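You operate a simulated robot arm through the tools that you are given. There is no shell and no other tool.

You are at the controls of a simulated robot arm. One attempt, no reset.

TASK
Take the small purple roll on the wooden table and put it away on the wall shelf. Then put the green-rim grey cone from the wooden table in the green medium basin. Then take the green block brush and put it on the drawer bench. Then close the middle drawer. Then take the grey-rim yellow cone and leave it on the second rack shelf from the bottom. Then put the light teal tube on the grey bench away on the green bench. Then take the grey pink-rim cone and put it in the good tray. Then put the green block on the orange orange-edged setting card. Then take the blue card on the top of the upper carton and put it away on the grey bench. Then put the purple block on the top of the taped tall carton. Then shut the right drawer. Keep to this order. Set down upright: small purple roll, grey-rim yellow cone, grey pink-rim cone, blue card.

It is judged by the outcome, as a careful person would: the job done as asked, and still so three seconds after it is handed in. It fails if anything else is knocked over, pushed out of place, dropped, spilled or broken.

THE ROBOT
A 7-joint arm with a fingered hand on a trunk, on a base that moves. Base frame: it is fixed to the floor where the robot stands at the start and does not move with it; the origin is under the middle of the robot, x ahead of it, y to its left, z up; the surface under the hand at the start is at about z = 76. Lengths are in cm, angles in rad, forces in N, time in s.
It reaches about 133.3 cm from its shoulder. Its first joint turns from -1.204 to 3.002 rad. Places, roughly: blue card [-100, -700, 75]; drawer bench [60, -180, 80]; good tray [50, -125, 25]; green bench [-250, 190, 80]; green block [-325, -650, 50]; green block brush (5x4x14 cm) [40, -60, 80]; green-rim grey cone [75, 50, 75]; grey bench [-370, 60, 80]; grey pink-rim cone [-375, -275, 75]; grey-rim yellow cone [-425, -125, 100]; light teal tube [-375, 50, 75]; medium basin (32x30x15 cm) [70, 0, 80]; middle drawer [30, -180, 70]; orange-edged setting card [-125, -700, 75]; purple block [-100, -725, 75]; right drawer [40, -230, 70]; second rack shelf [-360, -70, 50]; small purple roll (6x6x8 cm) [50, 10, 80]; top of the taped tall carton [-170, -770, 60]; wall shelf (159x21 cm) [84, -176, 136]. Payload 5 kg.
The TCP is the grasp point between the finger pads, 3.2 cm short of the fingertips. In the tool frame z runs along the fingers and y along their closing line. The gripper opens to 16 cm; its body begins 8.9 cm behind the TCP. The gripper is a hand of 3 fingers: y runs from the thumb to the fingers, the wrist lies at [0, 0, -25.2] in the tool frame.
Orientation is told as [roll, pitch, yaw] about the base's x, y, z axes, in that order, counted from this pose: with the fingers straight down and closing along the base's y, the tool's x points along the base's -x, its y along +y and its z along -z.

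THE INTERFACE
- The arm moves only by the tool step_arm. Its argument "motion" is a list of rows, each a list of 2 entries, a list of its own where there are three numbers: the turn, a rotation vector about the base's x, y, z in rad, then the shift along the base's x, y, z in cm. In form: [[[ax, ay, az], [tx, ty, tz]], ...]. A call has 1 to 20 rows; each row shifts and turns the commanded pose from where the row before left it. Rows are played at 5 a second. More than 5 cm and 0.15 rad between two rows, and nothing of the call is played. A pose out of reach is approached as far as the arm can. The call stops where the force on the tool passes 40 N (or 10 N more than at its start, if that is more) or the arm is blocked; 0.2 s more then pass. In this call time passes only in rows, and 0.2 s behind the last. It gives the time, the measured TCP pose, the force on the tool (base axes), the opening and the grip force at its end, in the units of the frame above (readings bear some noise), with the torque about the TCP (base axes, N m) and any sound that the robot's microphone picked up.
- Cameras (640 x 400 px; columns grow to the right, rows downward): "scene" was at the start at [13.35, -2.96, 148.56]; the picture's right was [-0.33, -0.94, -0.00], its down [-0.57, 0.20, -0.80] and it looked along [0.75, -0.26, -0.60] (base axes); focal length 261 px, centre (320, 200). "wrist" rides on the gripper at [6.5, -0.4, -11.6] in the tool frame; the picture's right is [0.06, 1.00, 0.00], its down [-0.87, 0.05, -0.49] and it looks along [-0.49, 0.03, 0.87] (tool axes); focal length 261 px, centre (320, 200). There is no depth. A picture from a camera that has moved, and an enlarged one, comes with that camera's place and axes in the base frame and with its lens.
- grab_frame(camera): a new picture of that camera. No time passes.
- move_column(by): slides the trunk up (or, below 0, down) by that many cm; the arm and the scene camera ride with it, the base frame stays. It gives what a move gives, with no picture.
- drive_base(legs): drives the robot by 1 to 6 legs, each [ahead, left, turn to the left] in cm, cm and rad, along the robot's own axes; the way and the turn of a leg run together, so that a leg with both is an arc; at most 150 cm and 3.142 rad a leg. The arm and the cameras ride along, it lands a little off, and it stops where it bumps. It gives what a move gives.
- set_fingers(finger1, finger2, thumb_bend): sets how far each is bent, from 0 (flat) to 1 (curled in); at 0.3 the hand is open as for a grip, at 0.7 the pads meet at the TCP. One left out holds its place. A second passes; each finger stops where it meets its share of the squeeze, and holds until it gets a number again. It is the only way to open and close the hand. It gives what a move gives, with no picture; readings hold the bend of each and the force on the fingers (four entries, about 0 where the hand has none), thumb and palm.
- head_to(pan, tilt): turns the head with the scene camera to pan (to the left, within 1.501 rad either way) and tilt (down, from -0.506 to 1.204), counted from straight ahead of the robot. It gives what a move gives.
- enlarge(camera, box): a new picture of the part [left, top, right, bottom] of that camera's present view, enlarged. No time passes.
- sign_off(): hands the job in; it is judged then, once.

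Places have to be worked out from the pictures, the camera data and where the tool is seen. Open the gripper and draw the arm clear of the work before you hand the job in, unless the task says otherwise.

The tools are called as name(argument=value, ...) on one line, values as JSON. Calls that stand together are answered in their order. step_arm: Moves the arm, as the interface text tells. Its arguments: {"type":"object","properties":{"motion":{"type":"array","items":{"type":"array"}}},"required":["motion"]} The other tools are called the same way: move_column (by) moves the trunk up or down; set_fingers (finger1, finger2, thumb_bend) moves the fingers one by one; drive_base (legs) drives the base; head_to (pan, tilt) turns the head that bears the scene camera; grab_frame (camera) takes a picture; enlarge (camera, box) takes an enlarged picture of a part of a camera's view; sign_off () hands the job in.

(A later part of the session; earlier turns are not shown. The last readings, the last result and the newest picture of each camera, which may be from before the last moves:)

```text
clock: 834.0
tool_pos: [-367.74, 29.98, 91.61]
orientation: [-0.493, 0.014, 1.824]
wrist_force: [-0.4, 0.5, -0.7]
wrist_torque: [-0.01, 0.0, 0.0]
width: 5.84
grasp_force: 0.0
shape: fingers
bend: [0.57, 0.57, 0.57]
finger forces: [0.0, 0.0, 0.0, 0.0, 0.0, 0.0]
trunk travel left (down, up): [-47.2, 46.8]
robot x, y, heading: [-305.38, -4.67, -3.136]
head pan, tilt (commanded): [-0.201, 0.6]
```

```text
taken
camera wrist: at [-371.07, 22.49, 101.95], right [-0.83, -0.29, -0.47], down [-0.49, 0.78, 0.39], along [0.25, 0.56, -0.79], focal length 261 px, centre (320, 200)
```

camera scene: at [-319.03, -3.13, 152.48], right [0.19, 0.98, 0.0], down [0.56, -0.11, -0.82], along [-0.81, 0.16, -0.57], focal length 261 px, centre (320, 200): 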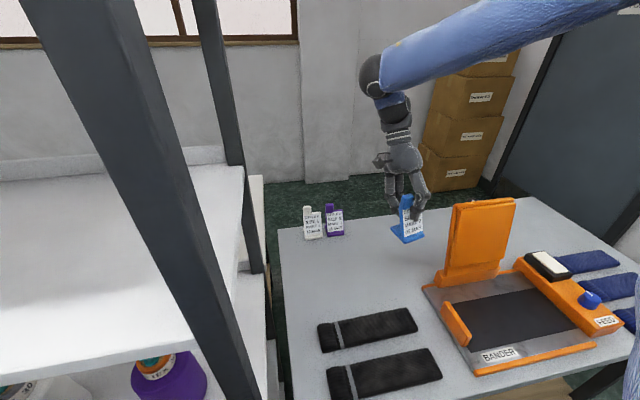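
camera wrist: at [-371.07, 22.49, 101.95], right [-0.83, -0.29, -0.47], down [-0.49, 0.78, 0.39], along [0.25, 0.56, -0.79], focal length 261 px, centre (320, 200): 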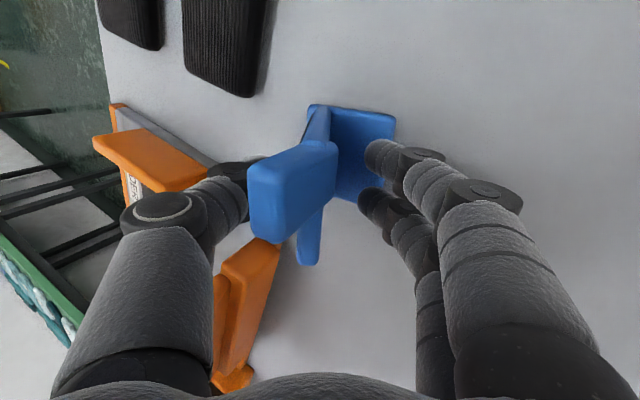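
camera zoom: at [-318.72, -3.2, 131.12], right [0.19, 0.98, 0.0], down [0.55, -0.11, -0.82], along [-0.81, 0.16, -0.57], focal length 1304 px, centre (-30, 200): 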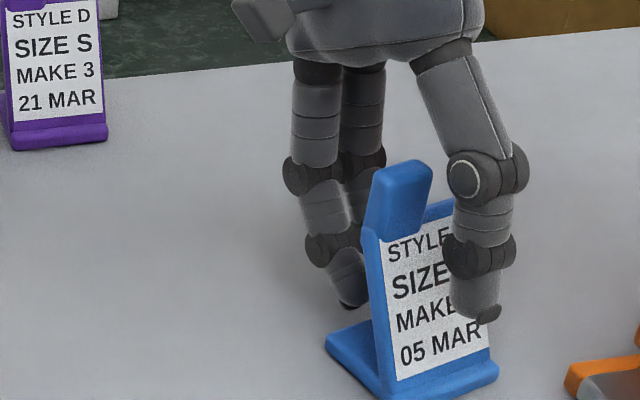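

The blue card stands on its own. I open fully and rise vertically.

set_fingers(finger1=0.3, finger2=0.3, thumb_bend=0.36)

move_column(by=5)

grab_frame(camera="wrist")

```text
clock: 835.0
tool_pos: [-367.81, 29.79, 91.57]
orientation: [-0.492, 0.014, 1.825]
wrist_force: [0.4, -0.4, 0.5]
wrist_torque: [-0.01, 0.03, 0.01]
width: 15.56
grasp_force: 0.0
shape: fingers
bend: [0.3, 0.3, 0.36]
finger forces: [0.1, 0.0, 0.0, 0.0, 0.0, 0.0]
trunk travel left (down, up): [-47.2, 46.8]
robot x, y, heading: [-305.1, -4.56, -3.141]
head pan, tilt (commanded): [-0.201, 0.6]
```

```text
clock: 836.0
tool_pos: [-367.84, 29.83, 96.5]
orientation: [-0.495, 0.016, 1.823]
wrist_force: [-0.3, -0.3, -0.6]
wrist_torque: [-0.05, 0.01, 0.02]
width: 15.58
grasp_force: 0.0
shape: fingers
bend: [0.3, 0.3, 0.36]
finger forces: [0.0, 0.0, 0.0, 0.1, 0.0, 0.0]
trunk travel left (down, up): [-52.2, 41.8]
robot x, y, heading: [-304.96, -4.71, -3.142]
head pan, tilt (commanded): [-0.201, 0.6]
```

```text
taken
camera wrist: at [-371.09, 22.51, 106.91], right [-0.83, -0.29, -0.47], down [-0.49, 0.78, 0.39], along [0.25, 0.56, -0.79], focal length 261 px, centre (320, 200)
```

wrist: 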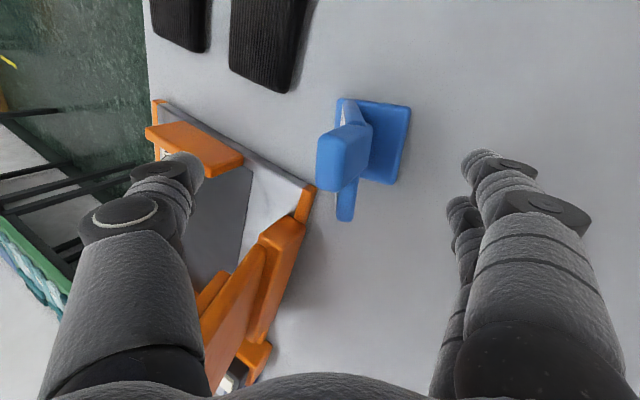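

move_column(by=28)

drive_base(legs=[[-50, 0, 0]])

grab_frame(camera="scene")

enlarge(camera="scene", box=[200, 100, 480, 260])

```text
clock: 838.8
tool_pos: [-367.83, 29.94, 124.62]
orientation: [-0.492, 0.015, 1.824]
wrist_force: [0.0, 0.5, -0.5]
wrist_torque: [0.03, 0.01, 0.01]
width: 15.56
grasp_force: 0.2
shape: fingers
bend: [0.3, 0.3, 0.36]
finger forces: [0.0, 0.0, 0.0, 0.1, 0.0, 0.0]
trunk travel left (down, up): [-80.2, 13.8]
robot x, y, heading: [-305.21, -4.63, -3.143]
head pan, tilt (commanded): [-0.201, 0.6]
```

```text
clock: 841.8
tool_pos: [-316.64, 30.31, 124.62]
orientation: [-0.493, 0.013, 1.822]
wrist_force: [-0.3, -0.1, 0.5]
wrist_torque: [0.02, 0.02, 0.0]
width: 15.59
grasp_force: 0.1
shape: fingers
bend: [0.3, 0.3, 0.36]
finger forces: [0.1, 0.0, 0.1, 0.0, 0.0, 0.0]
trunk travel left (down, up): [-80.2, 13.8]
robot x, y, heading: [-254.28, -4.48, -3.141]
head pan, tilt (commanded): [-0.201, 0.6]
```

```text
taken
camera scene: at [-267.58, -2.9, 164.13], right [0.2, 0.98, 0.0], down [0.55, -0.11, -0.83], along [-0.81, 0.16, -0.56], focal length 261 px, centre (320, 200)
```

scene: 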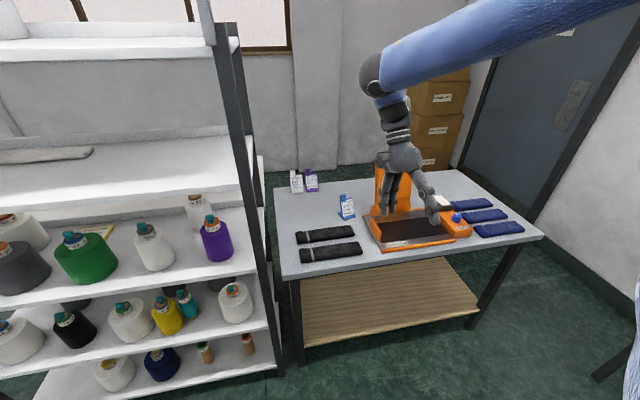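

```text
2.29 times, centred on (340, 180) of scene
camera zoom: at [-267.58, -2.9, 164.13], right [0.2, 0.98, 0.0], down [0.55, -0.11, -0.83], along [-0.81, 0.16, -0.56], focal length 596 px, centre (274, 246)
```

zoom: 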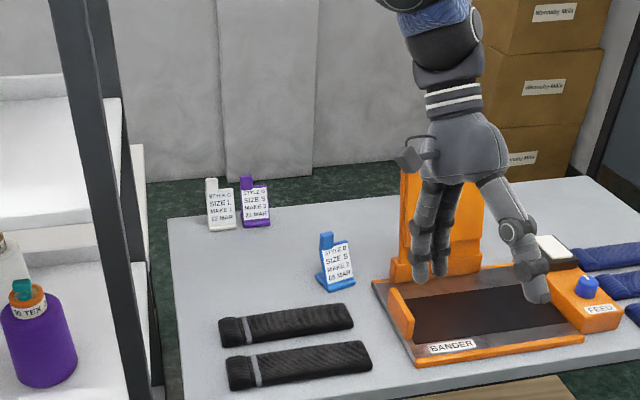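

The blue card stands on the grey bench. Now the purple DONE block. I bring the hand back to vertical and return the same way to the cartons.

step_arm(motion=[[[-0.0325, 0.127, 0], [0.5, -1, 0]], [[-0.0325, 0.127, 0], [0.5, -1, 0]], [[-0.0325, 0.127, 0], [0.5, -1, 0]], [[-0.03, 0.115, 0], [0.5, -1, 0]]])

drive_base(legs=[[-10, 0, 0], [0, 0, 0.8], [0, 0, 0.77]])

drive_base(legs=[[130, 0, 0], [62, 0, 0]])

```text
clock: 842.8
tool_pos: [-314.71, 26.23, 124.69]
orientation: [0.023, 0.014, 1.829]
wrist_force: [0.6, -0.7, 0.0]
wrist_torque: [-0.03, 0.03, 0.0]
width: 15.59
grasp_force: 0.1
shape: fingers
bend: [0.3, 0.3, 0.36]
finger forces: [0.0, 0.0, 0.0, 0.0, 0.0, 0.0]
trunk travel left (down, up): [-80.2, 13.8]
robot x, y, heading: [-253.9, -4.45, -3.139]
head pan, tilt (commanded): [-0.201, 0.6]
```

```text
clock: 848.0
tool_pos: [-275.94, -64.78, 124.62]
orientation: [0.018, 0.013, -2.9]
wrist_force: [0.2, -1.0, 0.6]
wrist_torque: [0.02, 0.0, -0.03]
width: 15.59
grasp_force: 0.0
shape: fingers
bend: [0.3, 0.3, 0.36]
finger forces: [0.1, 0.0, 0.0, 0.0, 0.0, 0.0]
trunk travel left (down, up): [-80.2, 13.8]
robot x, y, heading: [-243.9, -4.48, -1.584]
head pan, tilt (commanded): [-0.201, 0.6]
```

```text
clock: 857.6
tool_pos: [-286.75, -254.18, 124.64]
orientation: [0.02, 0.015, -2.946]
wrist_force: [-0.9, -0.1, -0.7]
wrist_torque: [0.02, -0.01, 0.02]
width: 15.61
grasp_force: 0.1
shape: fingers
bend: [0.3, 0.3, 0.36]
finger forces: [0.0, 0.0, 0.1, 0.0, 0.0, 0.1]
trunk travel left (down, up): [-80.2, 13.8]
robot x, y, heading: [-252.33, -195.67, -1.626]
head pan, tilt (commanded): [-0.201, 0.6]
```

drive_base(legs=[[0, 0, 0.056], [0, 100, 0], [0, 100, 0]])

drive_base(legs=[[0, 0, 0.0], [140, 0, 0], [140, 0, 0]])

```text
clock: 868.0
tool_pos: [-82.25, -257.71, 124.64]
orientation: [0.018, 0.013, -2.895]
wrist_force: [0.7, 0.4, -0.5]
wrist_torque: [0.02, -0.03, -0.01]
width: 15.59
grasp_force: 0.1
shape: fingers
bend: [0.3, 0.3, 0.36]
finger forces: [0.1, 0.0, 0.1, 0.0, 0.0, 0.0]
trunk travel left (down, up): [-80.2, 13.8]
robot x, y, heading: [-50.84, -197.62, -1.586]
head pan, tilt (commanded): [-0.201, 0.6]
```

```text
clock: 881.9
tool_pos: [-85.44, -538.09, 124.7]
orientation: [0.019, 0.015, -2.899]
wrist_force: [0.4, -0.3, 0.4]
wrist_torque: [-0.03, -0.01, -0.01]
width: 15.6
grasp_force: 0.2
shape: fingers
bend: [0.3, 0.3, 0.36]
finger forces: [0.0, 0.0, 0.1, 0.0, 0.0, 0.0]
trunk travel left (down, up): [-80.2, 13.8]
robot x, y, heading: [-54.13, -477.97, -1.581]
head pan, tilt (commanded): [-0.201, 0.6]
```

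drive_base(legs=[[0, 4, 0.01], [140, 0, 0], [30, 0, 0]])

drive_base(legs=[[0, 0, -1.57]])

drive_base(legs=[[0, 60, 0], [0, 54, 0]])

head_to(pan=-0.3, tilt=0.7)

grab_frame(camera="scene")

grab_frame(camera="wrist")

```text
clock: 890.9
tool_pos: [-78.17, -706.06, 124.61]
orientation: [0.019, 0.015, -2.874]
wrist_force: [-0.6, -1.2, -0.6]
wrist_torque: [0.0, -0.02, -0.04]
width: 15.57
grasp_force: 0.1
shape: fingers
bend: [0.3, 0.3, 0.36]
finger forces: [0.0, 0.1, 0.0, 0.1, 0.1, 0.0]
trunk travel left (down, up): [-80.2, 13.8]
robot x, y, heading: [-48.01, -644.57, -1.556]
head pan, tilt (commanded): [-0.201, 0.6]
```

```text
clock: 895.1
tool_pos: [-109.22, -615.05, 124.7]
orientation: [0.019, 0.013, 1.843]
wrist_force: [0.3, 0.2, 0.6]
wrist_torque: [-0.01, 0.01, 0.02]
width: 15.59
grasp_force: 0.1
shape: fingers
bend: [0.3, 0.3, 0.36]
finger forces: [0.0, 0.0, 0.1, 0.0, 0.1, 0.1]
trunk travel left (down, up): [-80.2, 13.8]
robot x, y, heading: [-48.07, -644.78, -3.123]
head pan, tilt (commanded): [-0.201, 0.6]
```

```text
clock: 901.3
tool_pos: [-107.23, -730.29, 124.66]
orientation: [0.02, 0.011, 1.847]
wrist_force: [1.0, 0.9, 0.4]
wrist_torque: [-0.02, 0.0, 0.01]
width: 15.6
grasp_force: 0.1
shape: fingers
bend: [0.3, 0.3, 0.36]
finger forces: [0.0, 0.0, 0.1, 0.0, 0.0, 0.1]
trunk travel left (down, up): [-80.2, 13.8]
robot x, y, heading: [-45.56, -759.98, -3.119]
head pan, tilt (commanded): [-0.201, 0.6]
```

```text
clock: 901.9
tool_pos: [-107.22, -730.41, 124.63]
orientation: [0.019, 0.013, 1.845]
wrist_force: [0.5, -0.3, 0.2]
wrist_torque: [0.0, 0.02, 0.02]
width: 15.6
grasp_force: 0.1
shape: fingers
bend: [0.3, 0.3, 0.36]
finger forces: [0.0, 0.1, 0.0, 0.0, 0.0, 0.0]
trunk travel left (down, up): [-80.2, 13.8]
robot x, y, heading: [-45.96, -760.31, -3.117]
head pan, tilt (commanded): [-0.3, 0.7]
```

```text
taken
camera scene: at [-58.96, -757.87, 163.27], right [0.27, 0.96, 0.0], down [0.62, -0.18, -0.77], along [-0.74, 0.21, -0.64], focal length 261 px, centre (320, 200)
```

scene: 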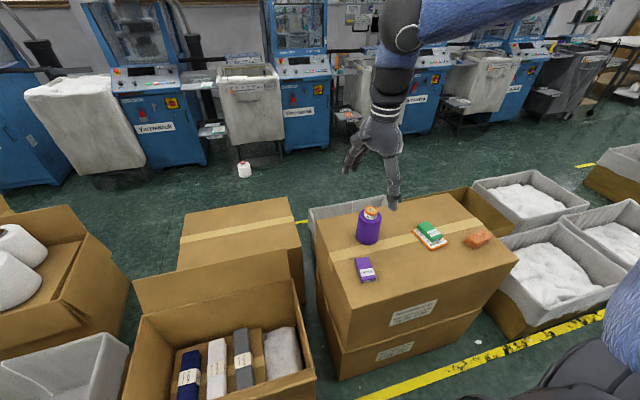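

```text
taken
camera wrist: at [-104.7, -736.29, 136.17], right [-0.94, -0.33, 0.02], down [-0.28, 0.83, 0.48], along [-0.18, 0.45, -0.88], focal length 261 px, centre (320, 200)
```

wrist: 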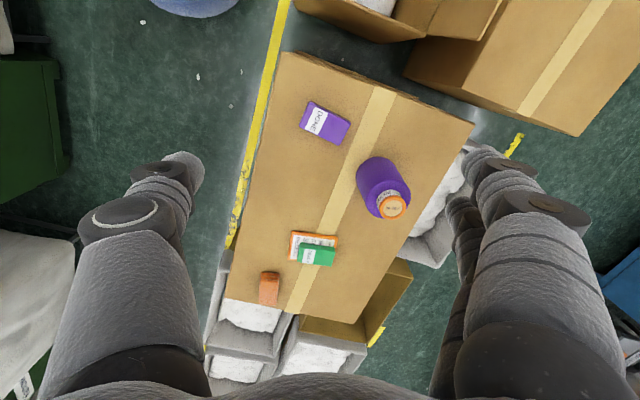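

The purple block is at about [-111.4, -725.3]. I zoom for its orientation.

enlarge(camera="wrist", box=[270, 80, 380, 170])

```text
4.44 times, centred on (325, 125) of wrist
camera zoom: at [-104.7, -736.29, 136.17], right [-0.94, -0.33, 0.02], down [-0.28, 0.83, 0.48], along [-0.18, 0.45, -0.88], focal length 1158 px, centre (298, 533)
```

zoom: 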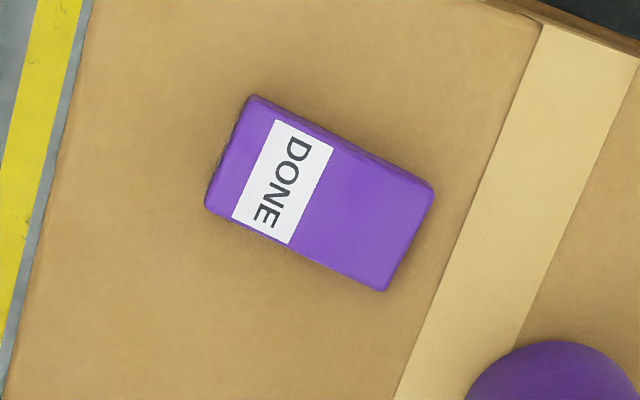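

Block: 9.5×5.5 cm, long side nearly along x, centre [-111.1, -725.1]. I align and descend.

set_fingers(finger1=0.38, finger2=0.38, thumb_bend=0.38)

step_arm(motion=[[[0, 0, -0.13], [-1.3, 1.75, 0]], [[0, 0, -0.13], [-1.3, 1.75, 0]], [[0, -0.018, -0.126], [-1.3, 1.75, 0]]])

move_column(by=-30)

grab_frame(camera="wrist")

```text
clock: 902.9
tool_pos: [-107.12, -730.31, 124.61]
orientation: [0.019, 0.014, 1.847]
wrist_force: [0.6, -0.3, -0.3]
wrist_torque: [-0.01, 0.0, -0.01]
width: 13.72
grasp_force: 0.1
shape: fingers
bend: [0.38, 0.38, 0.38]
finger forces: [0.0, 0.1, 0.1, 0.0, 0.0, 0.1]
trunk travel left (down, up): [-80.2, 13.8]
robot x, y, heading: [-45.77, -760.25, -3.118]
head pan, tilt (commanded): [-0.3, 0.7]
```

```text
clock: 903.7
tool_pos: [-111.04, -724.97, 124.66]
orientation: [0.0, 0.013, 1.459]
wrist_force: [-0.4, -0.3, 0.3]
wrist_torque: [-0.01, -0.01, 0.01]
width: 13.71
grasp_force: 0.1
shape: fingers
bend: [0.38, 0.38, 0.38]
finger forces: [0.0, 0.1, 0.0, 0.1, 0.0, 0.0]
trunk travel left (down, up): [-80.2, 13.8]
robot x, y, heading: [-45.88, -759.63, -3.116]
head pan, tilt (commanded): [-0.3, 0.7]
```

```text
clock: 906.7
tool_pos: [-111.01, -725.1, 94.7]
orientation: [0.003, 0.013, 1.461]
wrist_force: [-0.2, 0.3, 0.7]
wrist_torque: [-0.01, 0.01, -0.01]
width: 13.72
grasp_force: 0.0
shape: fingers
bend: [0.38, 0.38, 0.38]
finger forces: [0.0, 0.0, 0.0, 0.0, 0.0, 0.1]
trunk travel left (down, up): [-50.2, 43.8]
robot x, y, heading: [-45.87, -759.92, -3.12]
head pan, tilt (commanded): [-0.3, 0.7]
```

```text
taken
camera wrist: at [-111.25, -731.41, 106.23], right [-1.0, 0.05, 0.0], down [0.04, 0.88, 0.48], along [0.02, 0.48, -0.88], focal length 261 px, centre (320, 200)
```

wrist: 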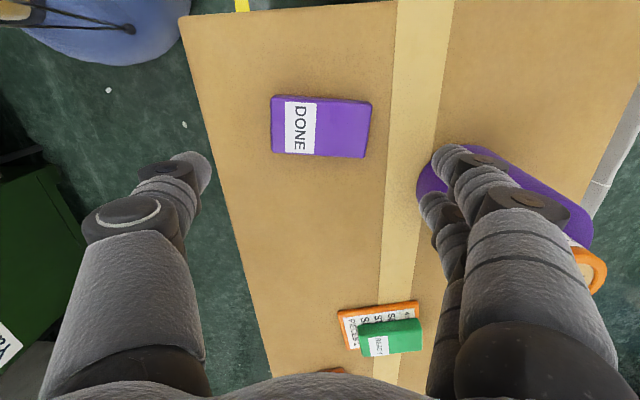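

Perfectly centred. I lower to grasp height.

move_column(by=-10.5)

move_column(by=-2.0)

grab_frame(camera="wrist")

enlarge(camera="scene", box=[300, 110, 460, 260])

```text
clock: 908.1
tool_pos: [-110.95, -725.08, 84.21]
orientation: [0.002, 0.011, 1.459]
wrist_force: [-0.4, 0.9, -0.2]
wrist_torque: [0.02, 0.02, 0.0]
width: 13.68
grasp_force: 0.0
shape: fingers
bend: [0.38, 0.38, 0.38]
finger forces: [0.0, 0.0, 0.0, 0.0, 0.0, 0.0]
trunk travel left (down, up): [-39.7, 54.3]
robot x, y, heading: [-46.17, -759.75, -3.12]
head pan, tilt (commanded): [-0.3, 0.7]
```

```text
clock: 908.8
tool_pos: [-111.13, -725.04, 82.1]
orientation: [0.003, 0.014, 1.461]
wrist_force: [0.3, 0.0, 0.0]
wrist_torque: [0.02, -0.02, 0.0]
width: 13.71
grasp_force: 0.0
shape: fingers
bend: [0.38, 0.38, 0.38]
finger forces: [0.0, 0.1, 0.0, 0.0, 0.0, 0.1]
trunk travel left (down, up): [-37.7, 56.3]
robot x, y, heading: [-45.78, -760.07, -3.12]
head pan, tilt (commanded): [-0.3, 0.7]
```

```text
taken
camera wrist: at [-111.24, -731.42, 93.75], right [-1.0, 0.05, 0.0], down [0.04, 0.88, 0.48], along [0.02, 0.48, -0.88], focal length 261 px, centre (320, 200)
```

wrist: 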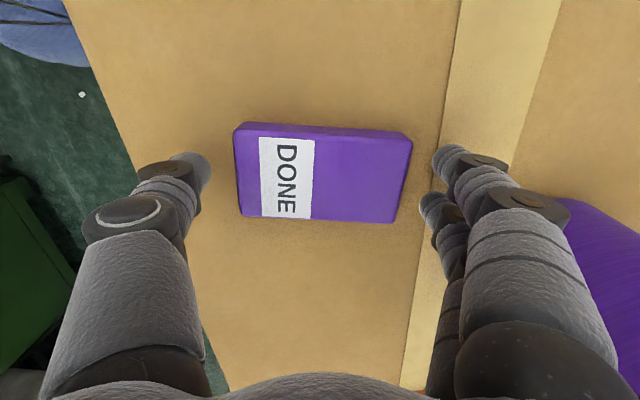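

```text
2.67 times, centred on (380, 185) of scene
camera zoom: at [-58.94, -757.86, 120.77], right [0.27, 0.96, 0.0], down [0.62, -0.18, -0.76], along [-0.74, 0.21, -0.64], focal length 695 px, centre (160, 240)
```

zoom: 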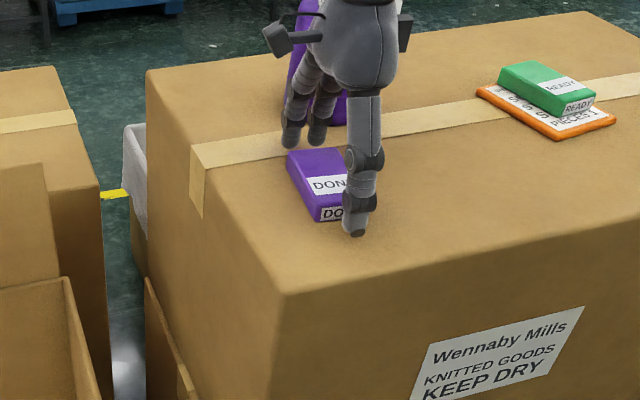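

move_column(by=-0.7)

set_fingers(finger1=0.62, finger2=0.62, thumb_bend=0.62)

move_column(by=5)

grab_frame(camera="wrist")

```text
clock: 909.3
tool_pos: [-110.98, -725.14, 81.42]
orientation: [0.0, 0.012, 1.46]
wrist_force: [0.4, 0.0, -0.2]
wrist_torque: [0.01, 0.05, 0.01]
width: 13.71
grasp_force: 0.1
shape: fingers
bend: [0.38, 0.38, 0.38]
finger forces: [0.0, 0.0, 0.0, 0.0, 0.0, 0.1]
trunk travel left (down, up): [-37.0, 57.0]
robot x, y, heading: [-46.06, -760.2, -3.12]
head pan, tilt (commanded): [-0.3, 0.7]
```

```text
clock: 910.3
tool_pos: [-111.06, -724.98, 81.58]
orientation: [0.004, 0.012, 1.46]
wrist_force: [-1.3, 0.0, 9.3]
wrist_torque: [0.25, 0.6, 0.03]
width: 10.23
grasp_force: 29.4
shape: fingers
bend: [0.46, 0.47, 0.53]
finger forces: [13.7, 20.3, 0.1, 0.1, 23.7, 0.0]
trunk travel left (down, up): [-37.0, 57.0]
robot x, y, heading: [-45.99, -759.99, -3.117]
head pan, tilt (commanded): [-0.3, 0.7]
```

```text
clock: 911.2
tool_pos: [-111.06, -725.03, 86.43]
orientation: [0.001, 0.012, 1.46]
wrist_force: [0.2, -0.8, -1.2]
wrist_torque: [0.03, 0.04, 0.01]
width: 10.23
grasp_force: 24.9
shape: fingers
bend: [0.46, 0.47, 0.53]
finger forces: [12.6, 12.0, 0.1, 0.1, 24.2, 0.1]
trunk travel left (down, up): [-42.0, 52.0]
robot x, y, heading: [-45.84, -760.05, -3.118]
head pan, tilt (commanded): [-0.3, 0.7]
```

```text
taken
camera wrist: at [-111.28, -731.38, 97.97], right [-1.0, 0.05, 0.0], down [0.04, 0.88, 0.48], along [0.02, 0.48, -0.88], focal length 261 px, centre (320, 200)
```

wrist: 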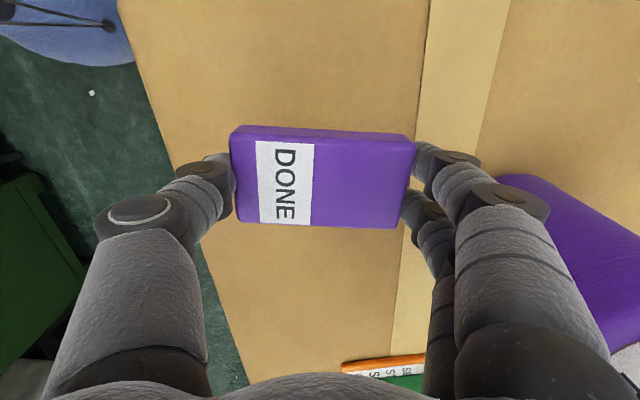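

Purple block secured. I raise it, turn to face -y and drive backwards up the aisle, then around to the right aisle for the taped carton.

move_column(by=33)

drive_base(legs=[[4, 0, 0], [0, 0, 0.8], [0, 0, 0.75]])

drive_base(legs=[[-140, 0, 0], [-140, 0, 0], [-140, 0, 0], [-140, 0, 0]])

```text
clock: 914.5
tool_pos: [-111.13, -725.12, 119.52]
orientation: [0.004, 0.013, 1.462]
wrist_force: [-0.3, 0.0, -1.6]
wrist_torque: [-0.02, 0.01, -0.02]
width: 10.25
grasp_force: 24.4
shape: fingers
bend: [0.46, 0.47, 0.53]
finger forces: [12.4, 11.8, 0.1, 0.1, 24.3, 0.0]
trunk travel left (down, up): [-75.0, 19.0]
robot x, y, heading: [-45.71, -760.05, -3.119]
head pan, tilt (commanded): [-0.3, 0.7]
```

```text
clock: 919.5
tool_pos: [-84.55, -825.55, 119.54]
orientation: [0.001, 0.012, 3.037]
wrist_force: [-0.2, -0.2, -0.3]
wrist_torque: [0.0, 0.02, -0.01]
width: 10.21
grasp_force: 23.3
shape: fingers
bend: [0.46, 0.47, 0.53]
finger forces: [11.6, 11.1, 0.0, 0.0, 22.9, 0.1]
trunk travel left (down, up): [-75.0, 19.0]
robot x, y, heading: [-49.64, -759.92, -1.542]
head pan, tilt (commanded): [-0.3, 0.7]
```

```text
clock: 946.4
tool_pos: [-94.45, -259.83, 119.45]
orientation: [0.001, 0.012, 2.99]
wrist_force: [-0.5, -0.5, -1.4]
wrist_torque: [0.0, 0.01, -0.01]
width: 10.17
grasp_force: 22.7
shape: fingers
bend: [0.46, 0.47, 0.53]
finger forces: [11.7, 11.1, 0.0, 0.1, 22.9, 0.1]
trunk travel left (down, up): [-75.0, 19.0]
robot x, y, heading: [-56.95, -196.35, -1.587]
head pan, tilt (commanded): [-0.3, 0.7]
```

move_column(by=-18)

drive_base(legs=[[0, 0, 0.016], [0, -100, 0], [0, -90, 0]])

drive_base(legs=[[140, 0, 0], [140, 0, 0], [140, 0, 0], [110, 0, 0]])

```text
clock: 948.4
tool_pos: [-94.42, -259.86, 101.47]
orientation: [0.001, 0.011, 2.99]
wrist_force: [-0.8, 0.4, -1.1]
wrist_torque: [0.02, -0.01, -0.03]
width: 10.18
grasp_force: 22.7
shape: fingers
bend: [0.46, 0.47, 0.53]
finger forces: [11.5, 11.1, 0.0, 0.1, 22.8, 0.0]
trunk travel left (down, up): [-57.0, 37.0]
robot x, y, heading: [-57.0, -196.4, -1.587]
head pan, tilt (commanded): [-0.3, 0.7]
```

```text
clock: 958.3
tool_pos: [-282.38, -263.07, 101.45]
orientation: [0.002, 0.013, 3.022]
wrist_force: [-0.5, -1.0, -1.2]
wrist_torque: [-0.01, -0.01, 0.02]
width: 10.2
grasp_force: 22.6
shape: fingers
bend: [0.46, 0.47, 0.53]
finger forces: [11.6, 11.3, 0.0, 0.0, 22.8, 0.0]
trunk travel left (down, up): [-57.0, 37.0]
robot x, y, heading: [-246.96, -198.61, -1.553]
head pan, tilt (commanded): [-0.3, 0.7]
```

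```text
clock: 962.1
tool_pos: [-279.99, -329.59, 101.84]
orientation: [0.004, 0.017, 3.019]
wrist_force: [0.7, 0.4, -1.5]
wrist_torque: [-0.02, 0.04, -0.04]
width: 10.22
grasp_force: 23.2
shape: fingers
bend: [0.46, 0.47, 0.53]
finger forces: [11.8, 11.3, 0.0, 0.0, 23.1, 0.1]
trunk travel left (down, up): [-57.0, 37.0]
robot x, y, heading: [-244.85, -264.77, -1.552]
head pan, tilt (commanded): [-0.3, 0.7]
stopped in leg 1: the robot was blocked; the commanded pose is now the measured one
```

Blocked again at y≈-265 — probably my right elbow against machine 1's frame. I look to the right.

head_to(pan=-0.9, tilt=0.1)

grab_frame(camera="scene")

head_to(pan=-0.3, tilt=0.7)

grab_frame(camera="scene")

```text
clock: 963.1
tool_pos: [-279.91, -329.57, 101.86]
orientation: [0.007, 0.018, 3.024]
wrist_force: [0.6, 0.0, -1.5]
wrist_torque: [0.0, -0.01, 0.01]
width: 10.19
grasp_force: 22.6
shape: fingers
bend: [0.46, 0.47, 0.53]
finger forces: [11.8, 11.3, 0.1, 0.1, 23.2, 0.0]
trunk travel left (down, up): [-57.0, 37.0]
robot x, y, heading: [-244.95, -265.34, -1.544]
head pan, tilt (commanded): [-0.901, 0.099]
```

```text
taken
camera scene: at [-251.31, -275.1, 145.57], right [-0.64, 0.77, 0.0], down [0.07, 0.06, -1.0], along [-0.77, -0.64, -0.09], focal length 261 px, centre (320, 200)
```

scene: 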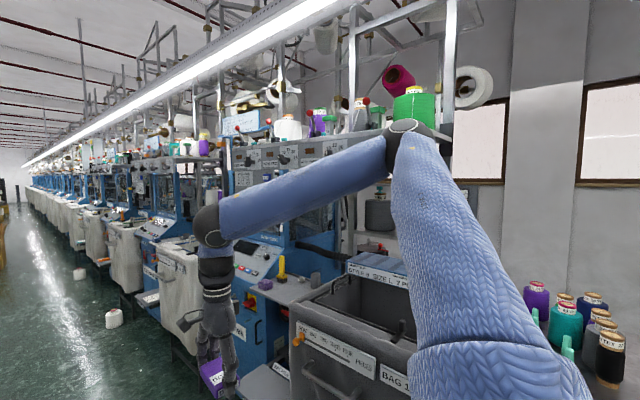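

```text
clock: 964.1
tool_pos: [-280.02, -329.38, 101.97]
orientation: [0.007, 0.018, 3.024]
wrist_force: [-1.0, -0.1, -1.4]
wrist_torque: [-0.02, 0.0, -0.01]
width: 10.2
grasp_force: 23.0
shape: fingers
bend: [0.46, 0.47, 0.53]
finger forces: [11.8, 11.3, 0.0, 0.0, 23.1, 0.0]
trunk travel left (down, up): [-57.0, 37.0]
robot x, y, heading: [-244.96, -265.02, -1.549]
head pan, tilt (commanded): [-0.3, 0.7]
```

```text
taken
camera scene: at [-246.61, -277.39, 140.14], right [-0.96, 0.27, 0.0], down [0.17, 0.61, -0.77], along [-0.21, -0.74, -0.64], focal length 261 px, centre (320, 200)
```

scene: 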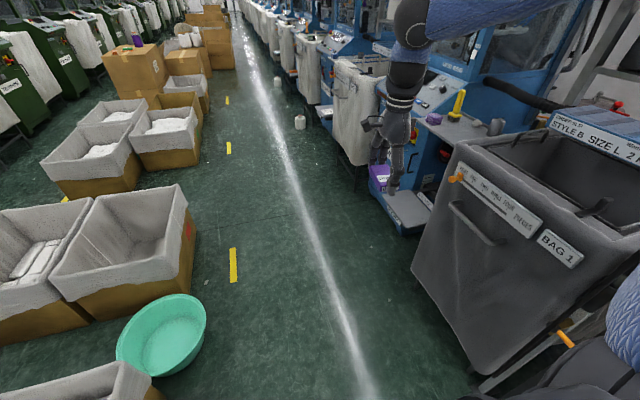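

The elbow is right beside machine 1's yarn stand. I back out immediately and will instead go down this aisle facing the other way (arm on the bin side).

drive_base(legs=[[-64, 2, 0]])

head_to(pan=-0.7, tilt=0.1)

grab_frame(camera="scene")

```text
clock: 967.6
tool_pos: [-279.67, -266.91, 101.2]
orientation: [-0.001, 0.021, 3.029]
wrist_force: [-0.6, 0.4, -0.7]
wrist_torque: [-0.03, 0.01, 0.02]
width: 10.2
grasp_force: 23.2
shape: fingers
bend: [0.46, 0.47, 0.53]
finger forces: [11.8, 11.3, 0.0, 0.0, 23.1, 0.0]
trunk travel left (down, up): [-57.0, 37.0]
robot x, y, heading: [-244.9, -202.05, -1.544]
head pan, tilt (commanded): [-0.3, 0.7]
```

```text
clock: 968.6
tool_pos: [-279.64, -266.98, 101.28]
orientation: [0.0, 0.021, 3.028]
wrist_force: [-0.5, 0.3, -0.9]
wrist_torque: [-0.02, -0.03, -0.03]
width: 10.19
grasp_force: 23.5
shape: fingers
bend: [0.46, 0.47, 0.53]
finger forces: [11.8, 11.3, 0.1, 0.0, 23.1, 0.0]
trunk travel left (down, up): [-57.0, 37.0]
robot x, y, heading: [-244.63, -201.44, -1.54]
head pan, tilt (commanded): [-0.7, 0.099]
```

```text
taken
camera scene: at [-250.28, -214.02, 145.53], right [-0.78, 0.62, 0.0], down [0.06, 0.08, -0.99], along [-0.62, -0.78, -0.1], focal length 261 px, centre (320, 200)
```

scene: 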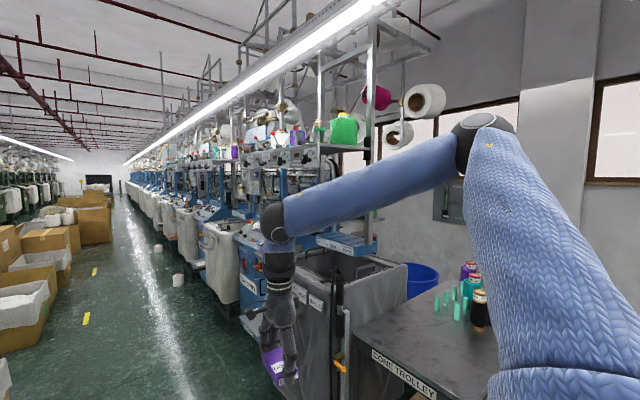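

Everything on machine 1 is in place. I turn around so the arm is on the bin side and back down the aisle.

drive_base(legs=[[0, 0, 1.5], [0, 0, 1.61]])

drive_base(legs=[[0, 8, 0], [-140, 0, 0], [-140, 0, 0]])

```text
clock: 976.6
tool_pos: [-206.7, -138.18, 101.36]
orientation: [-0.001, 0.021, -0.163]
wrist_force: [0.6, 0.8, -0.8]
wrist_torque: [0.01, -0.01, -0.03]
width: 10.1
grasp_force: 21.5
shape: fingers
bend: [0.46, 0.47, 0.53]
finger forces: [10.7, 10.6, 0.1, 0.0, 21.4, 0.0]
trunk travel left (down, up): [-57.0, 37.0]
robot x, y, heading: [-245.01, -201.66, 1.547]
head pan, tilt (commanded): [-0.7, 0.099]
```

```text
clock: 990.8
tool_pos: [-219.89, -419.17, 101.29]
orientation: [-0.002, 0.02, -0.155]
wrist_force: [0.2, -0.6, -1.3]
wrist_torque: [-0.04, -0.04, 0.03]
width: 10.07
grasp_force: 21.6
shape: fingers
bend: [0.46, 0.47, 0.53]
finger forces: [10.7, 10.7, 0.0, 0.1, 21.4, 0.1]
trunk travel left (down, up): [-57.0, 37.0]
robot x, y, heading: [-257.3, -482.88, 1.556]
head pan, tilt (commanded): [-0.7, 0.099]
```

drive_base(legs=[[-125, 0, 0.015], [-128, 0, 0]])

drive_base(legs=[[0, 0, -1.57]])

head_to(pan=-0.3, tilt=0.6)

grab_frame(camera="scene")

grab_frame(camera="wrist")

```text
clock: 1003.2
tool_pos: [-220.58, -672.46, 101.2]
orientation: [-0.003, 0.021, -0.131]
wrist_force: [-0.1, -0.3, -1.0]
wrist_torque: [0.01, -0.01, 0.06]
width: 10.1
grasp_force: 21.2
shape: fingers
bend: [0.46, 0.47, 0.53]
finger forces: [10.7, 10.7, 0.0, 0.0, 21.5, 0.0]
trunk travel left (down, up): [-57.0, 37.0]
robot x, y, heading: [-257.08, -736.72, 1.579]
head pan, tilt (commanded): [-0.7, 0.099]
```

```text
clock: 1007.4
tool_pos: [-191.65, -772.63, 101.37]
orientation: [-0.001, 0.022, -1.693]
wrist_force: [-0.7, -1.1, -1.0]
wrist_torque: [0.01, -0.01, -0.02]
width: 10.06
grasp_force: 20.9
shape: fingers
bend: [0.46, 0.47, 0.53]
finger forces: [10.3, 10.5, 0.0, 0.0, 21.0, 0.1]
trunk travel left (down, up): [-57.0, 37.0]
robot x, y, heading: [-256.84, -736.62, 0.025]
head pan, tilt (commanded): [-0.7, 0.099]
```

```text
clock: 1008.4
tool_pos: [-191.79, -772.47, 101.23]
orientation: [-0.003, 0.021, -1.694]
wrist_force: [0.4, 0.4, -1.4]
wrist_torque: [-0.02, 0.03, 0.01]
width: 10.05
grasp_force: 20.7
shape: fingers
bend: [0.46, 0.47, 0.53]
finger forces: [10.5, 10.5, 0.0, 0.0, 20.9, 0.1]
trunk travel left (down, up): [-57.0, 37.0]
robot x, y, heading: [-256.22, -736.82, 0.024]
head pan, tilt (commanded): [-0.3, 0.6]
```

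```text
taken
camera scene: at [-243.03, -739.48, 140.93], right [-0.28, -0.96, 0.0], down [-0.54, 0.16, -0.83], along [0.79, -0.23, -0.56], focal length 261 px, centre (320, 200)
```

scene: 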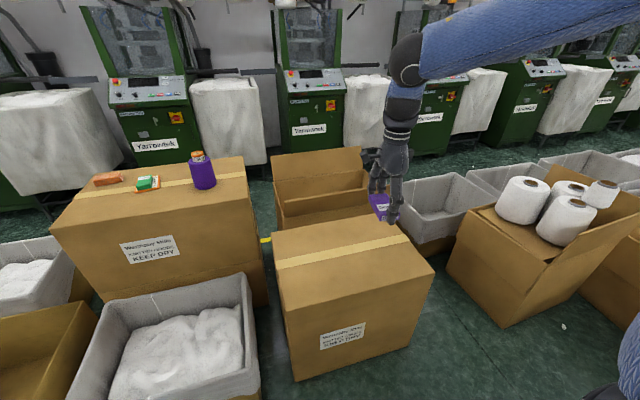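

```text
taken
camera wrist: at [-191.27, -766.25, 112.83], right [1.0, -0.06, 0.0], down [-0.05, -0.88, 0.47], along [-0.03, -0.47, -0.88], focal length 261 px, centre (320, 200)
```

wrist: 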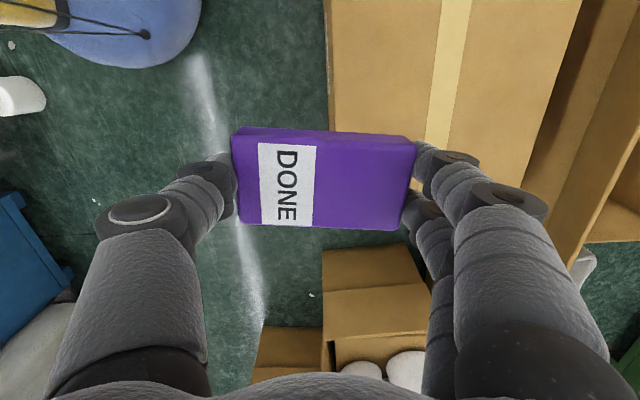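

The taped carton's top spans x -190…-149, y -803…-742 (z≈60). I drive a bit closer, centre the block over it and lower.

drive_base(legs=[[12, 0, -0.02]])

step_arm(motion=[[[0, 0, 0], [4, 0.4, 0]], [[0, 0, 0], [4, 0.4, 0]]])

move_column(by=-28)

grab_frame(camera="scene")

grab_frame(camera="wrist")

```text
clock: 1009.6
tool_pos: [-180.08, -773.68, 101.24]
orientation: [-0.002, 0.021, -1.713]
wrist_force: [0.1, 0.4, -2.4]
wrist_torque: [0.01, 0.06, 0.0]
width: 10.04
grasp_force: 20.5
shape: fingers
bend: [0.46, 0.47, 0.53]
finger forces: [10.5, 10.6, 0.0, 0.0, 21.0, 0.0]
trunk travel left (down, up): [-57.0, 37.0]
robot x, y, heading: [-244.39, -736.68, 0.004]
head pan, tilt (commanded): [-0.3, 0.6]
```

```text
clock: 1010.2
tool_pos: [-172.21, -772.9, 101.27]
orientation: [-0.004, 0.02, -1.711]
wrist_force: [0.3, -0.7, -2.0]
wrist_torque: [-0.03, 0.0, 0.03]
width: 10.07
grasp_force: 21.8
shape: fingers
bend: [0.46, 0.47, 0.53]
finger forces: [10.6, 10.6, 0.0, 0.0, 21.2, 0.1]
trunk travel left (down, up): [-57.0, 37.0]
robot x, y, heading: [-244.36, -736.94, 0.002]
head pan, tilt (commanded): [-0.3, 0.6]
```

```text
clock: 1013.0
tool_pos: [-172.35, -772.73, 73.36]
orientation: [0.0, 0.022, -1.712]
wrist_force: [0.4, 0.0, -1.3]
wrist_torque: [0.01, 0.03, 0.04]
width: 10.05
grasp_force: 21.2
shape: fingers
bend: [0.46, 0.47, 0.53]
finger forces: [10.6, 10.4, 0.0, 0.0, 21.2, 0.0]
trunk travel left (down, up): [-29.0, 65.0]
robot x, y, heading: [-244.58, -736.99, -0.001]
head pan, tilt (commanded): [-0.3, 0.6]
```

```text
taken
camera scene: at [-230.93, -739.59, 112.93], right [-0.3, -0.96, 0.0], down [-0.54, 0.17, -0.82], along [0.79, -0.24, -0.57], focal length 261 px, centre (320, 200)
```

scene: 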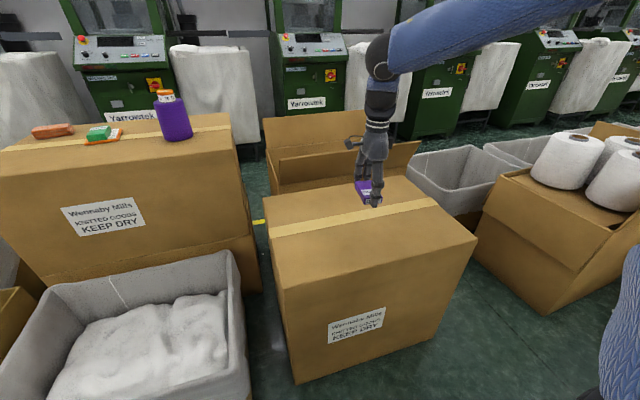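

```text
taken
camera wrist: at [-171.65, -766.44, 84.92], right [1.0, -0.08, 0.0], down [-0.07, -0.88, 0.47], along [-0.04, -0.47, -0.88], focal length 261 px, centre (320, 200)
```

wrist: 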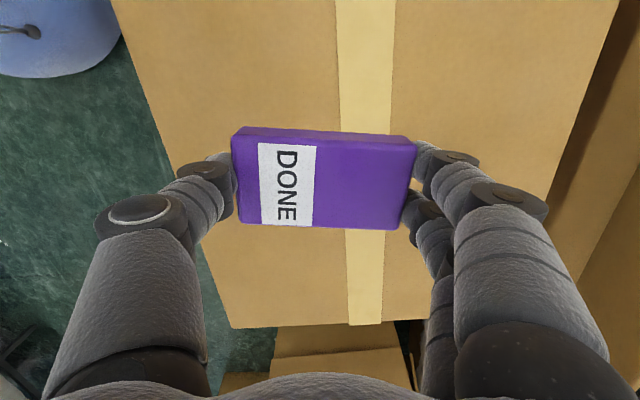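

Centred over the carton. I lower to contact.

move_column(by=-7)

move_column(by=-1.2)

move_column(by=-0.8)

enlarge(camera="scene", box=[300, 100, 460, 230])

```text
clock: 1014.1
tool_pos: [-172.33, -772.68, 66.31]
orientation: [-0.002, 0.02, -1.712]
wrist_force: [0.3, -0.2, -1.0]
wrist_torque: [-0.02, -0.03, 0.01]
width: 10.08
grasp_force: 20.7
shape: fingers
bend: [0.46, 0.47, 0.53]
finger forces: [10.7, 10.6, 0.0, 0.1, 21.2, 0.0]
trunk travel left (down, up): [-22.0, 72.0]
robot x, y, heading: [-244.46, -736.78, 0.0]
head pan, tilt (commanded): [-0.3, 0.6]
```

```text
clock: 1014.7
tool_pos: [-172.25, -772.67, 65.11]
orientation: [-0.002, 0.02, -1.711]
wrist_force: [-0.3, 0.4, -2.3]
wrist_torque: [-0.02, -0.01, 0.01]
width: 10.03
grasp_force: 20.9
shape: fingers
bend: [0.46, 0.47, 0.53]
finger forces: [10.6, 10.6, 0.0, 0.0, 21.2, 0.0]
trunk travel left (down, up): [-20.8, 73.2]
robot x, y, heading: [-244.56, -736.93, 0.001]
head pan, tilt (commanded): [-0.3, 0.6]
```

```text
clock: 1015.3
tool_pos: [-172.2, -772.82, 64.39]
orientation: [-0.003, 0.02, -1.713]
wrist_force: [0.4, 0.4, -1.4]
wrist_torque: [0.02, 0.01, 0.0]
width: 10.04
grasp_force: 21.0
shape: fingers
bend: [0.46, 0.47, 0.53]
finger forces: [10.5, 10.6, 0.0, 0.0, 21.2, 0.0]
trunk travel left (down, up): [-20.0, 74.0]
robot x, y, heading: [-244.17, -736.7, 0.002]
head pan, tilt (commanded): [-0.3, 0.6]
```

```text
3.08 times, centred on (380, 165) of scene
camera zoom: at [-230.94, -739.58, 103.93], right [-0.3, -0.96, 0.0], down [-0.54, 0.17, -0.82], along [0.79, -0.24, -0.57], focal length 802 px, centre (135, 308)
```

zoom: 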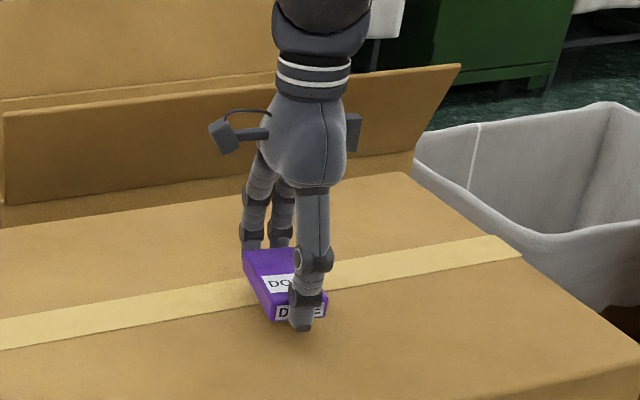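

move_column(by=-0.8)

move_column(by=-0.6)

move_column(by=-0.6)

```text
clock: 1015.9
tool_pos: [-172.17, -772.73, 63.47]
orientation: [-0.002, 0.021, -1.712]
wrist_force: [-0.4, 0.5, -0.7]
wrist_torque: [-0.02, -0.03, 0.02]
width: 10.03
grasp_force: 21.0
shape: fingers
bend: [0.46, 0.47, 0.53]
finger forces: [10.7, 10.7, 0.0, 0.0, 21.2, 0.1]
trunk travel left (down, up): [-19.2, 74.8]
robot x, y, heading: [-244.54, -736.84, 0.001]
head pan, tilt (commanded): [-0.3, 0.6]
```

```text
clock: 1016.4
tool_pos: [-172.2, -772.77, 63.02]
orientation: [-0.002, 0.021, -1.712]
wrist_force: [-0.5, 0.2, -1.8]
wrist_torque: [0.0, -0.02, -0.01]
width: 10.06
grasp_force: 20.9
shape: fingers
bend: [0.46, 0.47, 0.53]
finger forces: [10.6, 10.6, 0.0, 0.1, 21.2, 0.0]
trunk travel left (down, up): [-18.6, 75.4]
robot x, y, heading: [-244.16, -737.13, 0.001]
head pan, tilt (commanded): [-0.3, 0.6]
```

```text
clock: 1017.0
tool_pos: [-172.29, -772.67, 62.22]
orientation: [-0.001, 0.022, -1.712]
wrist_force: [0.9, 0.3, -2.1]
wrist_torque: [-0.01, 0.02, 0.0]
width: 10.04
grasp_force: 21.3
shape: fingers
bend: [0.46, 0.47, 0.53]
finger forces: [10.6, 10.6, 0.1, 0.1, 21.2, 0.0]
trunk travel left (down, up): [-18.0, 76.0]
robot x, y, heading: [-244.35, -736.76, -0.005]
head pan, tilt (commanded): [-0.3, 0.6]
```

Still hanging free; I keep lowering in small steps.

move_column(by=-0.7)

move_column(by=-0.6)

move_column(by=-0.6)

enlarge(camera="scene", box=[320, 130, 420, 220])

```text
clock: 1017.5
tool_pos: [-172.19, -772.6, 61.88]
orientation: [0.004, 0.021, -1.712]
wrist_force: [-1.8, -4.0, 25.4]
wrist_torque: [-0.84, -1.56, -0.29]
width: 10.03
grasp_force: 34.2
shape: fingers
bend: [0.47, 0.49, 0.53]
finger forces: [14.1, 34.0, 0.0, 0.0, 21.0, 0.0]
trunk travel left (down, up): [-17.3, 76.7]
robot x, y, heading: [-244.56, -736.87, -0.006]
head pan, tilt (commanded): [-0.3, 0.6]
```

```text
clock: 1017.9
tool_pos: [-172.15, -772.65, 61.86]
orientation: [0.005, 0.021, -1.715]
wrist_force: [-4.4, -0.4, 18.9]
wrist_torque: [-0.48, -1.03, -0.18]
width: 10.06
grasp_force: 33.7
shape: fingers
bend: [0.47, 0.5, 0.53]
finger forces: [15.1, 28.4, 0.1, 0.1, 23.9, 0.0]
trunk travel left (down, up): [-17.1, 76.9]
robot x, y, heading: [-244.42, -737.06, -0.0]
head pan, tilt (commanded): [-0.3, 0.6]
stopped: the force on the tool passed its limit at 46 N (the readings are from after the stop); the commanded pose is now the measured one
```

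```text
clock: 1018.3
tool_pos: [-172.08, -772.86, 61.89]
orientation: [0.01, 0.023, -1.714]
wrist_force: [-6.0, -1.8, 20.7]
wrist_torque: [-0.46, -0.73, -0.1]
width: 10.04
grasp_force: 34.1
shape: fingers
bend: [0.47, 0.5, 0.53]
finger forces: [14.2, 28.6, 0.1, 0.1, 25.0, 0.1]
trunk travel left (down, up): [-16.8, 77.2]
robot x, y, heading: [-244.89, -736.9, 0.002]
head pan, tilt (commanded): [-0.3, 0.6]
stopped: the force on the tool passed its limit at 47 N (the readings are from after the stop); the commanded pose is now the measured one
```

```text
4.44 times, centred on (370, 175) of scene
camera zoom: at [-231.09, -739.56, 100.8], right [-0.3, -0.96, 0.0], down [-0.54, 0.17, -0.83], along [0.79, -0.24, -0.56], focal length 1159 px, centre (98, 311)
```

zoom: 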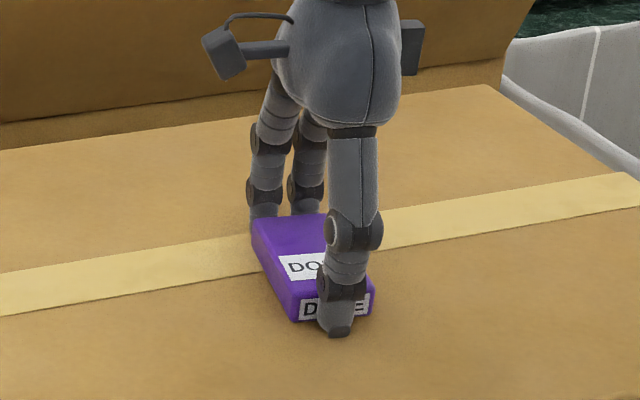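

The block rests on the carton. I relieve, open, and lift off.

move_column(by=0.5)

set_fingers(finger1=0.36, finger2=0.36, thumb_bend=0.42)

move_column(by=38)

grab_frame(camera="scene")

grab_frame(camera="wrist")

```text
clock: 1018.8
tool_pos: [-172.0, -772.84, 62.05]
orientation: [0.007, 0.021, -1.714]
wrist_force: [-0.8, -0.4, 0.9]
wrist_torque: [-0.03, 0.01, 0.03]
width: 10.05
grasp_force: 22.5
shape: fingers
bend: [0.47, 0.49, 0.53]
finger forces: [11.3, 10.6, 0.1, 0.0, 21.8, 0.1]
trunk travel left (down, up): [-17.3, 76.7]
robot x, y, heading: [-244.52, -736.76, 0.0]
head pan, tilt (commanded): [-0.3, 0.6]
```

```text
clock: 1019.8
tool_pos: [-171.99, -772.76, 62.23]
orientation: [0.007, 0.021, -1.714]
wrist_force: [0.8, 0.9, 0.1]
wrist_torque: [0.0, 0.03, 0.0]
width: 13.16
grasp_force: 0.1
shape: fingers
bend: [0.36, 0.36, 0.42]
finger forces: [0.0, 0.0, 0.1, 0.0, 0.0, 0.1]
trunk travel left (down, up): [-17.3, 76.7]
robot x, y, heading: [-244.47, -736.82, 0.001]
head pan, tilt (commanded): [-0.3, 0.6]
```

```text
clock: 1023.5
tool_pos: [-171.99, -772.88, 100.17]
orientation: [0.008, 0.021, -1.715]
wrist_force: [-1.0, -0.5, -0.3]
wrist_torque: [-0.02, -0.03, -0.02]
width: 13.15
grasp_force: 0.0
shape: fingers
bend: [0.36, 0.36, 0.42]
finger forces: [0.1, 0.0, 0.1, 0.1, 0.0, 0.0]
trunk travel left (down, up): [-55.3, 38.7]
robot x, y, heading: [-244.69, -736.83, -0.001]
head pan, tilt (commanded): [-0.3, 0.6]
```

```text
taken
camera scene: at [-230.92, -739.63, 139.27], right [-0.3, -0.96, 0.0], down [-0.54, 0.17, -0.82], along [0.79, -0.24, -0.57], focal length 261 px, centre (320, 200)
```

scene: 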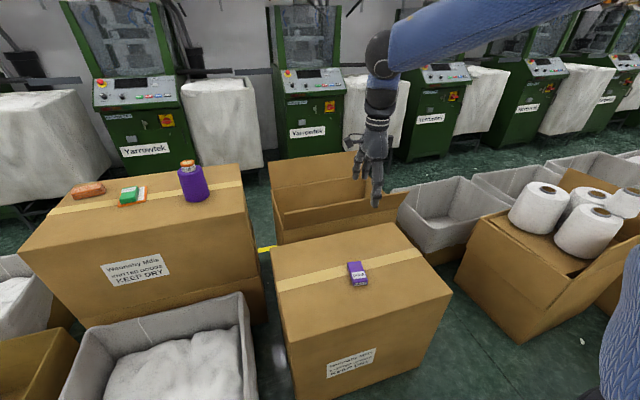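

```text
taken
camera wrist: at [-171.48, -766.49, 111.74], right [1.0, -0.08, 0.01], down [-0.07, -0.88, 0.47], along [-0.03, -0.47, -0.88], focal length 261 px, centre (320, 200)
```

wrist: 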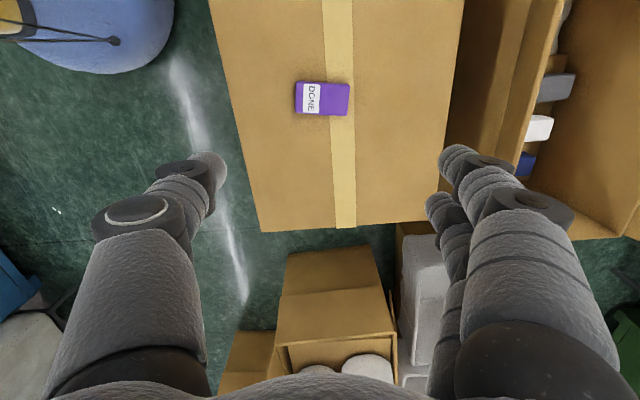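

The purple block sits on the taped carton. Last job: the right drawer. I turn to face +y (arm over the bins) and drive back.

drive_base(legs=[[-6, 0, 0], [0, 0, 1.57]])

drive_base(legs=[[140, 0, 0], [140, 0, 0], [140, 0, 0], [118, 0, 0]])

```text
clock: 1028.2
tool_pos: [-213.67, -664.79, 100.05]
orientation: [0.007, 0.022, -0.153]
wrist_force: [0.0, -1.1, -0.1]
wrist_torque: [0.02, -0.02, 0.01]
width: 13.18
grasp_force: 0.0
shape: fingers
bend: [0.36, 0.36, 0.42]
finger forces: [0.0, 0.0, 0.0, 0.0, 0.0, 0.0]
trunk travel left (down, up): [-55.3, 38.7]
robot x, y, heading: [-250.5, -736.68, 1.559]
head pan, tilt (commanded): [-0.3, 0.6]
```

```text
clock: 1053.9
tool_pos: [-192.3, -129.29, 100.1]
orientation: [0.007, 0.021, -0.199]
wrist_force: [-0.1, -0.3, -0.6]
wrist_torque: [0.03, 0.0, -0.01]
width: 13.17
grasp_force: 0.0
shape: fingers
bend: [0.36, 0.36, 0.42]
finger forces: [0.0, 0.1, 0.0, 0.1, 0.0, 0.0]
trunk travel left (down, up): [-55.3, 38.7]
robot x, y, heading: [-232.5, -199.57, 1.512]
head pan, tilt (commanded): [-0.3, 0.6]
```

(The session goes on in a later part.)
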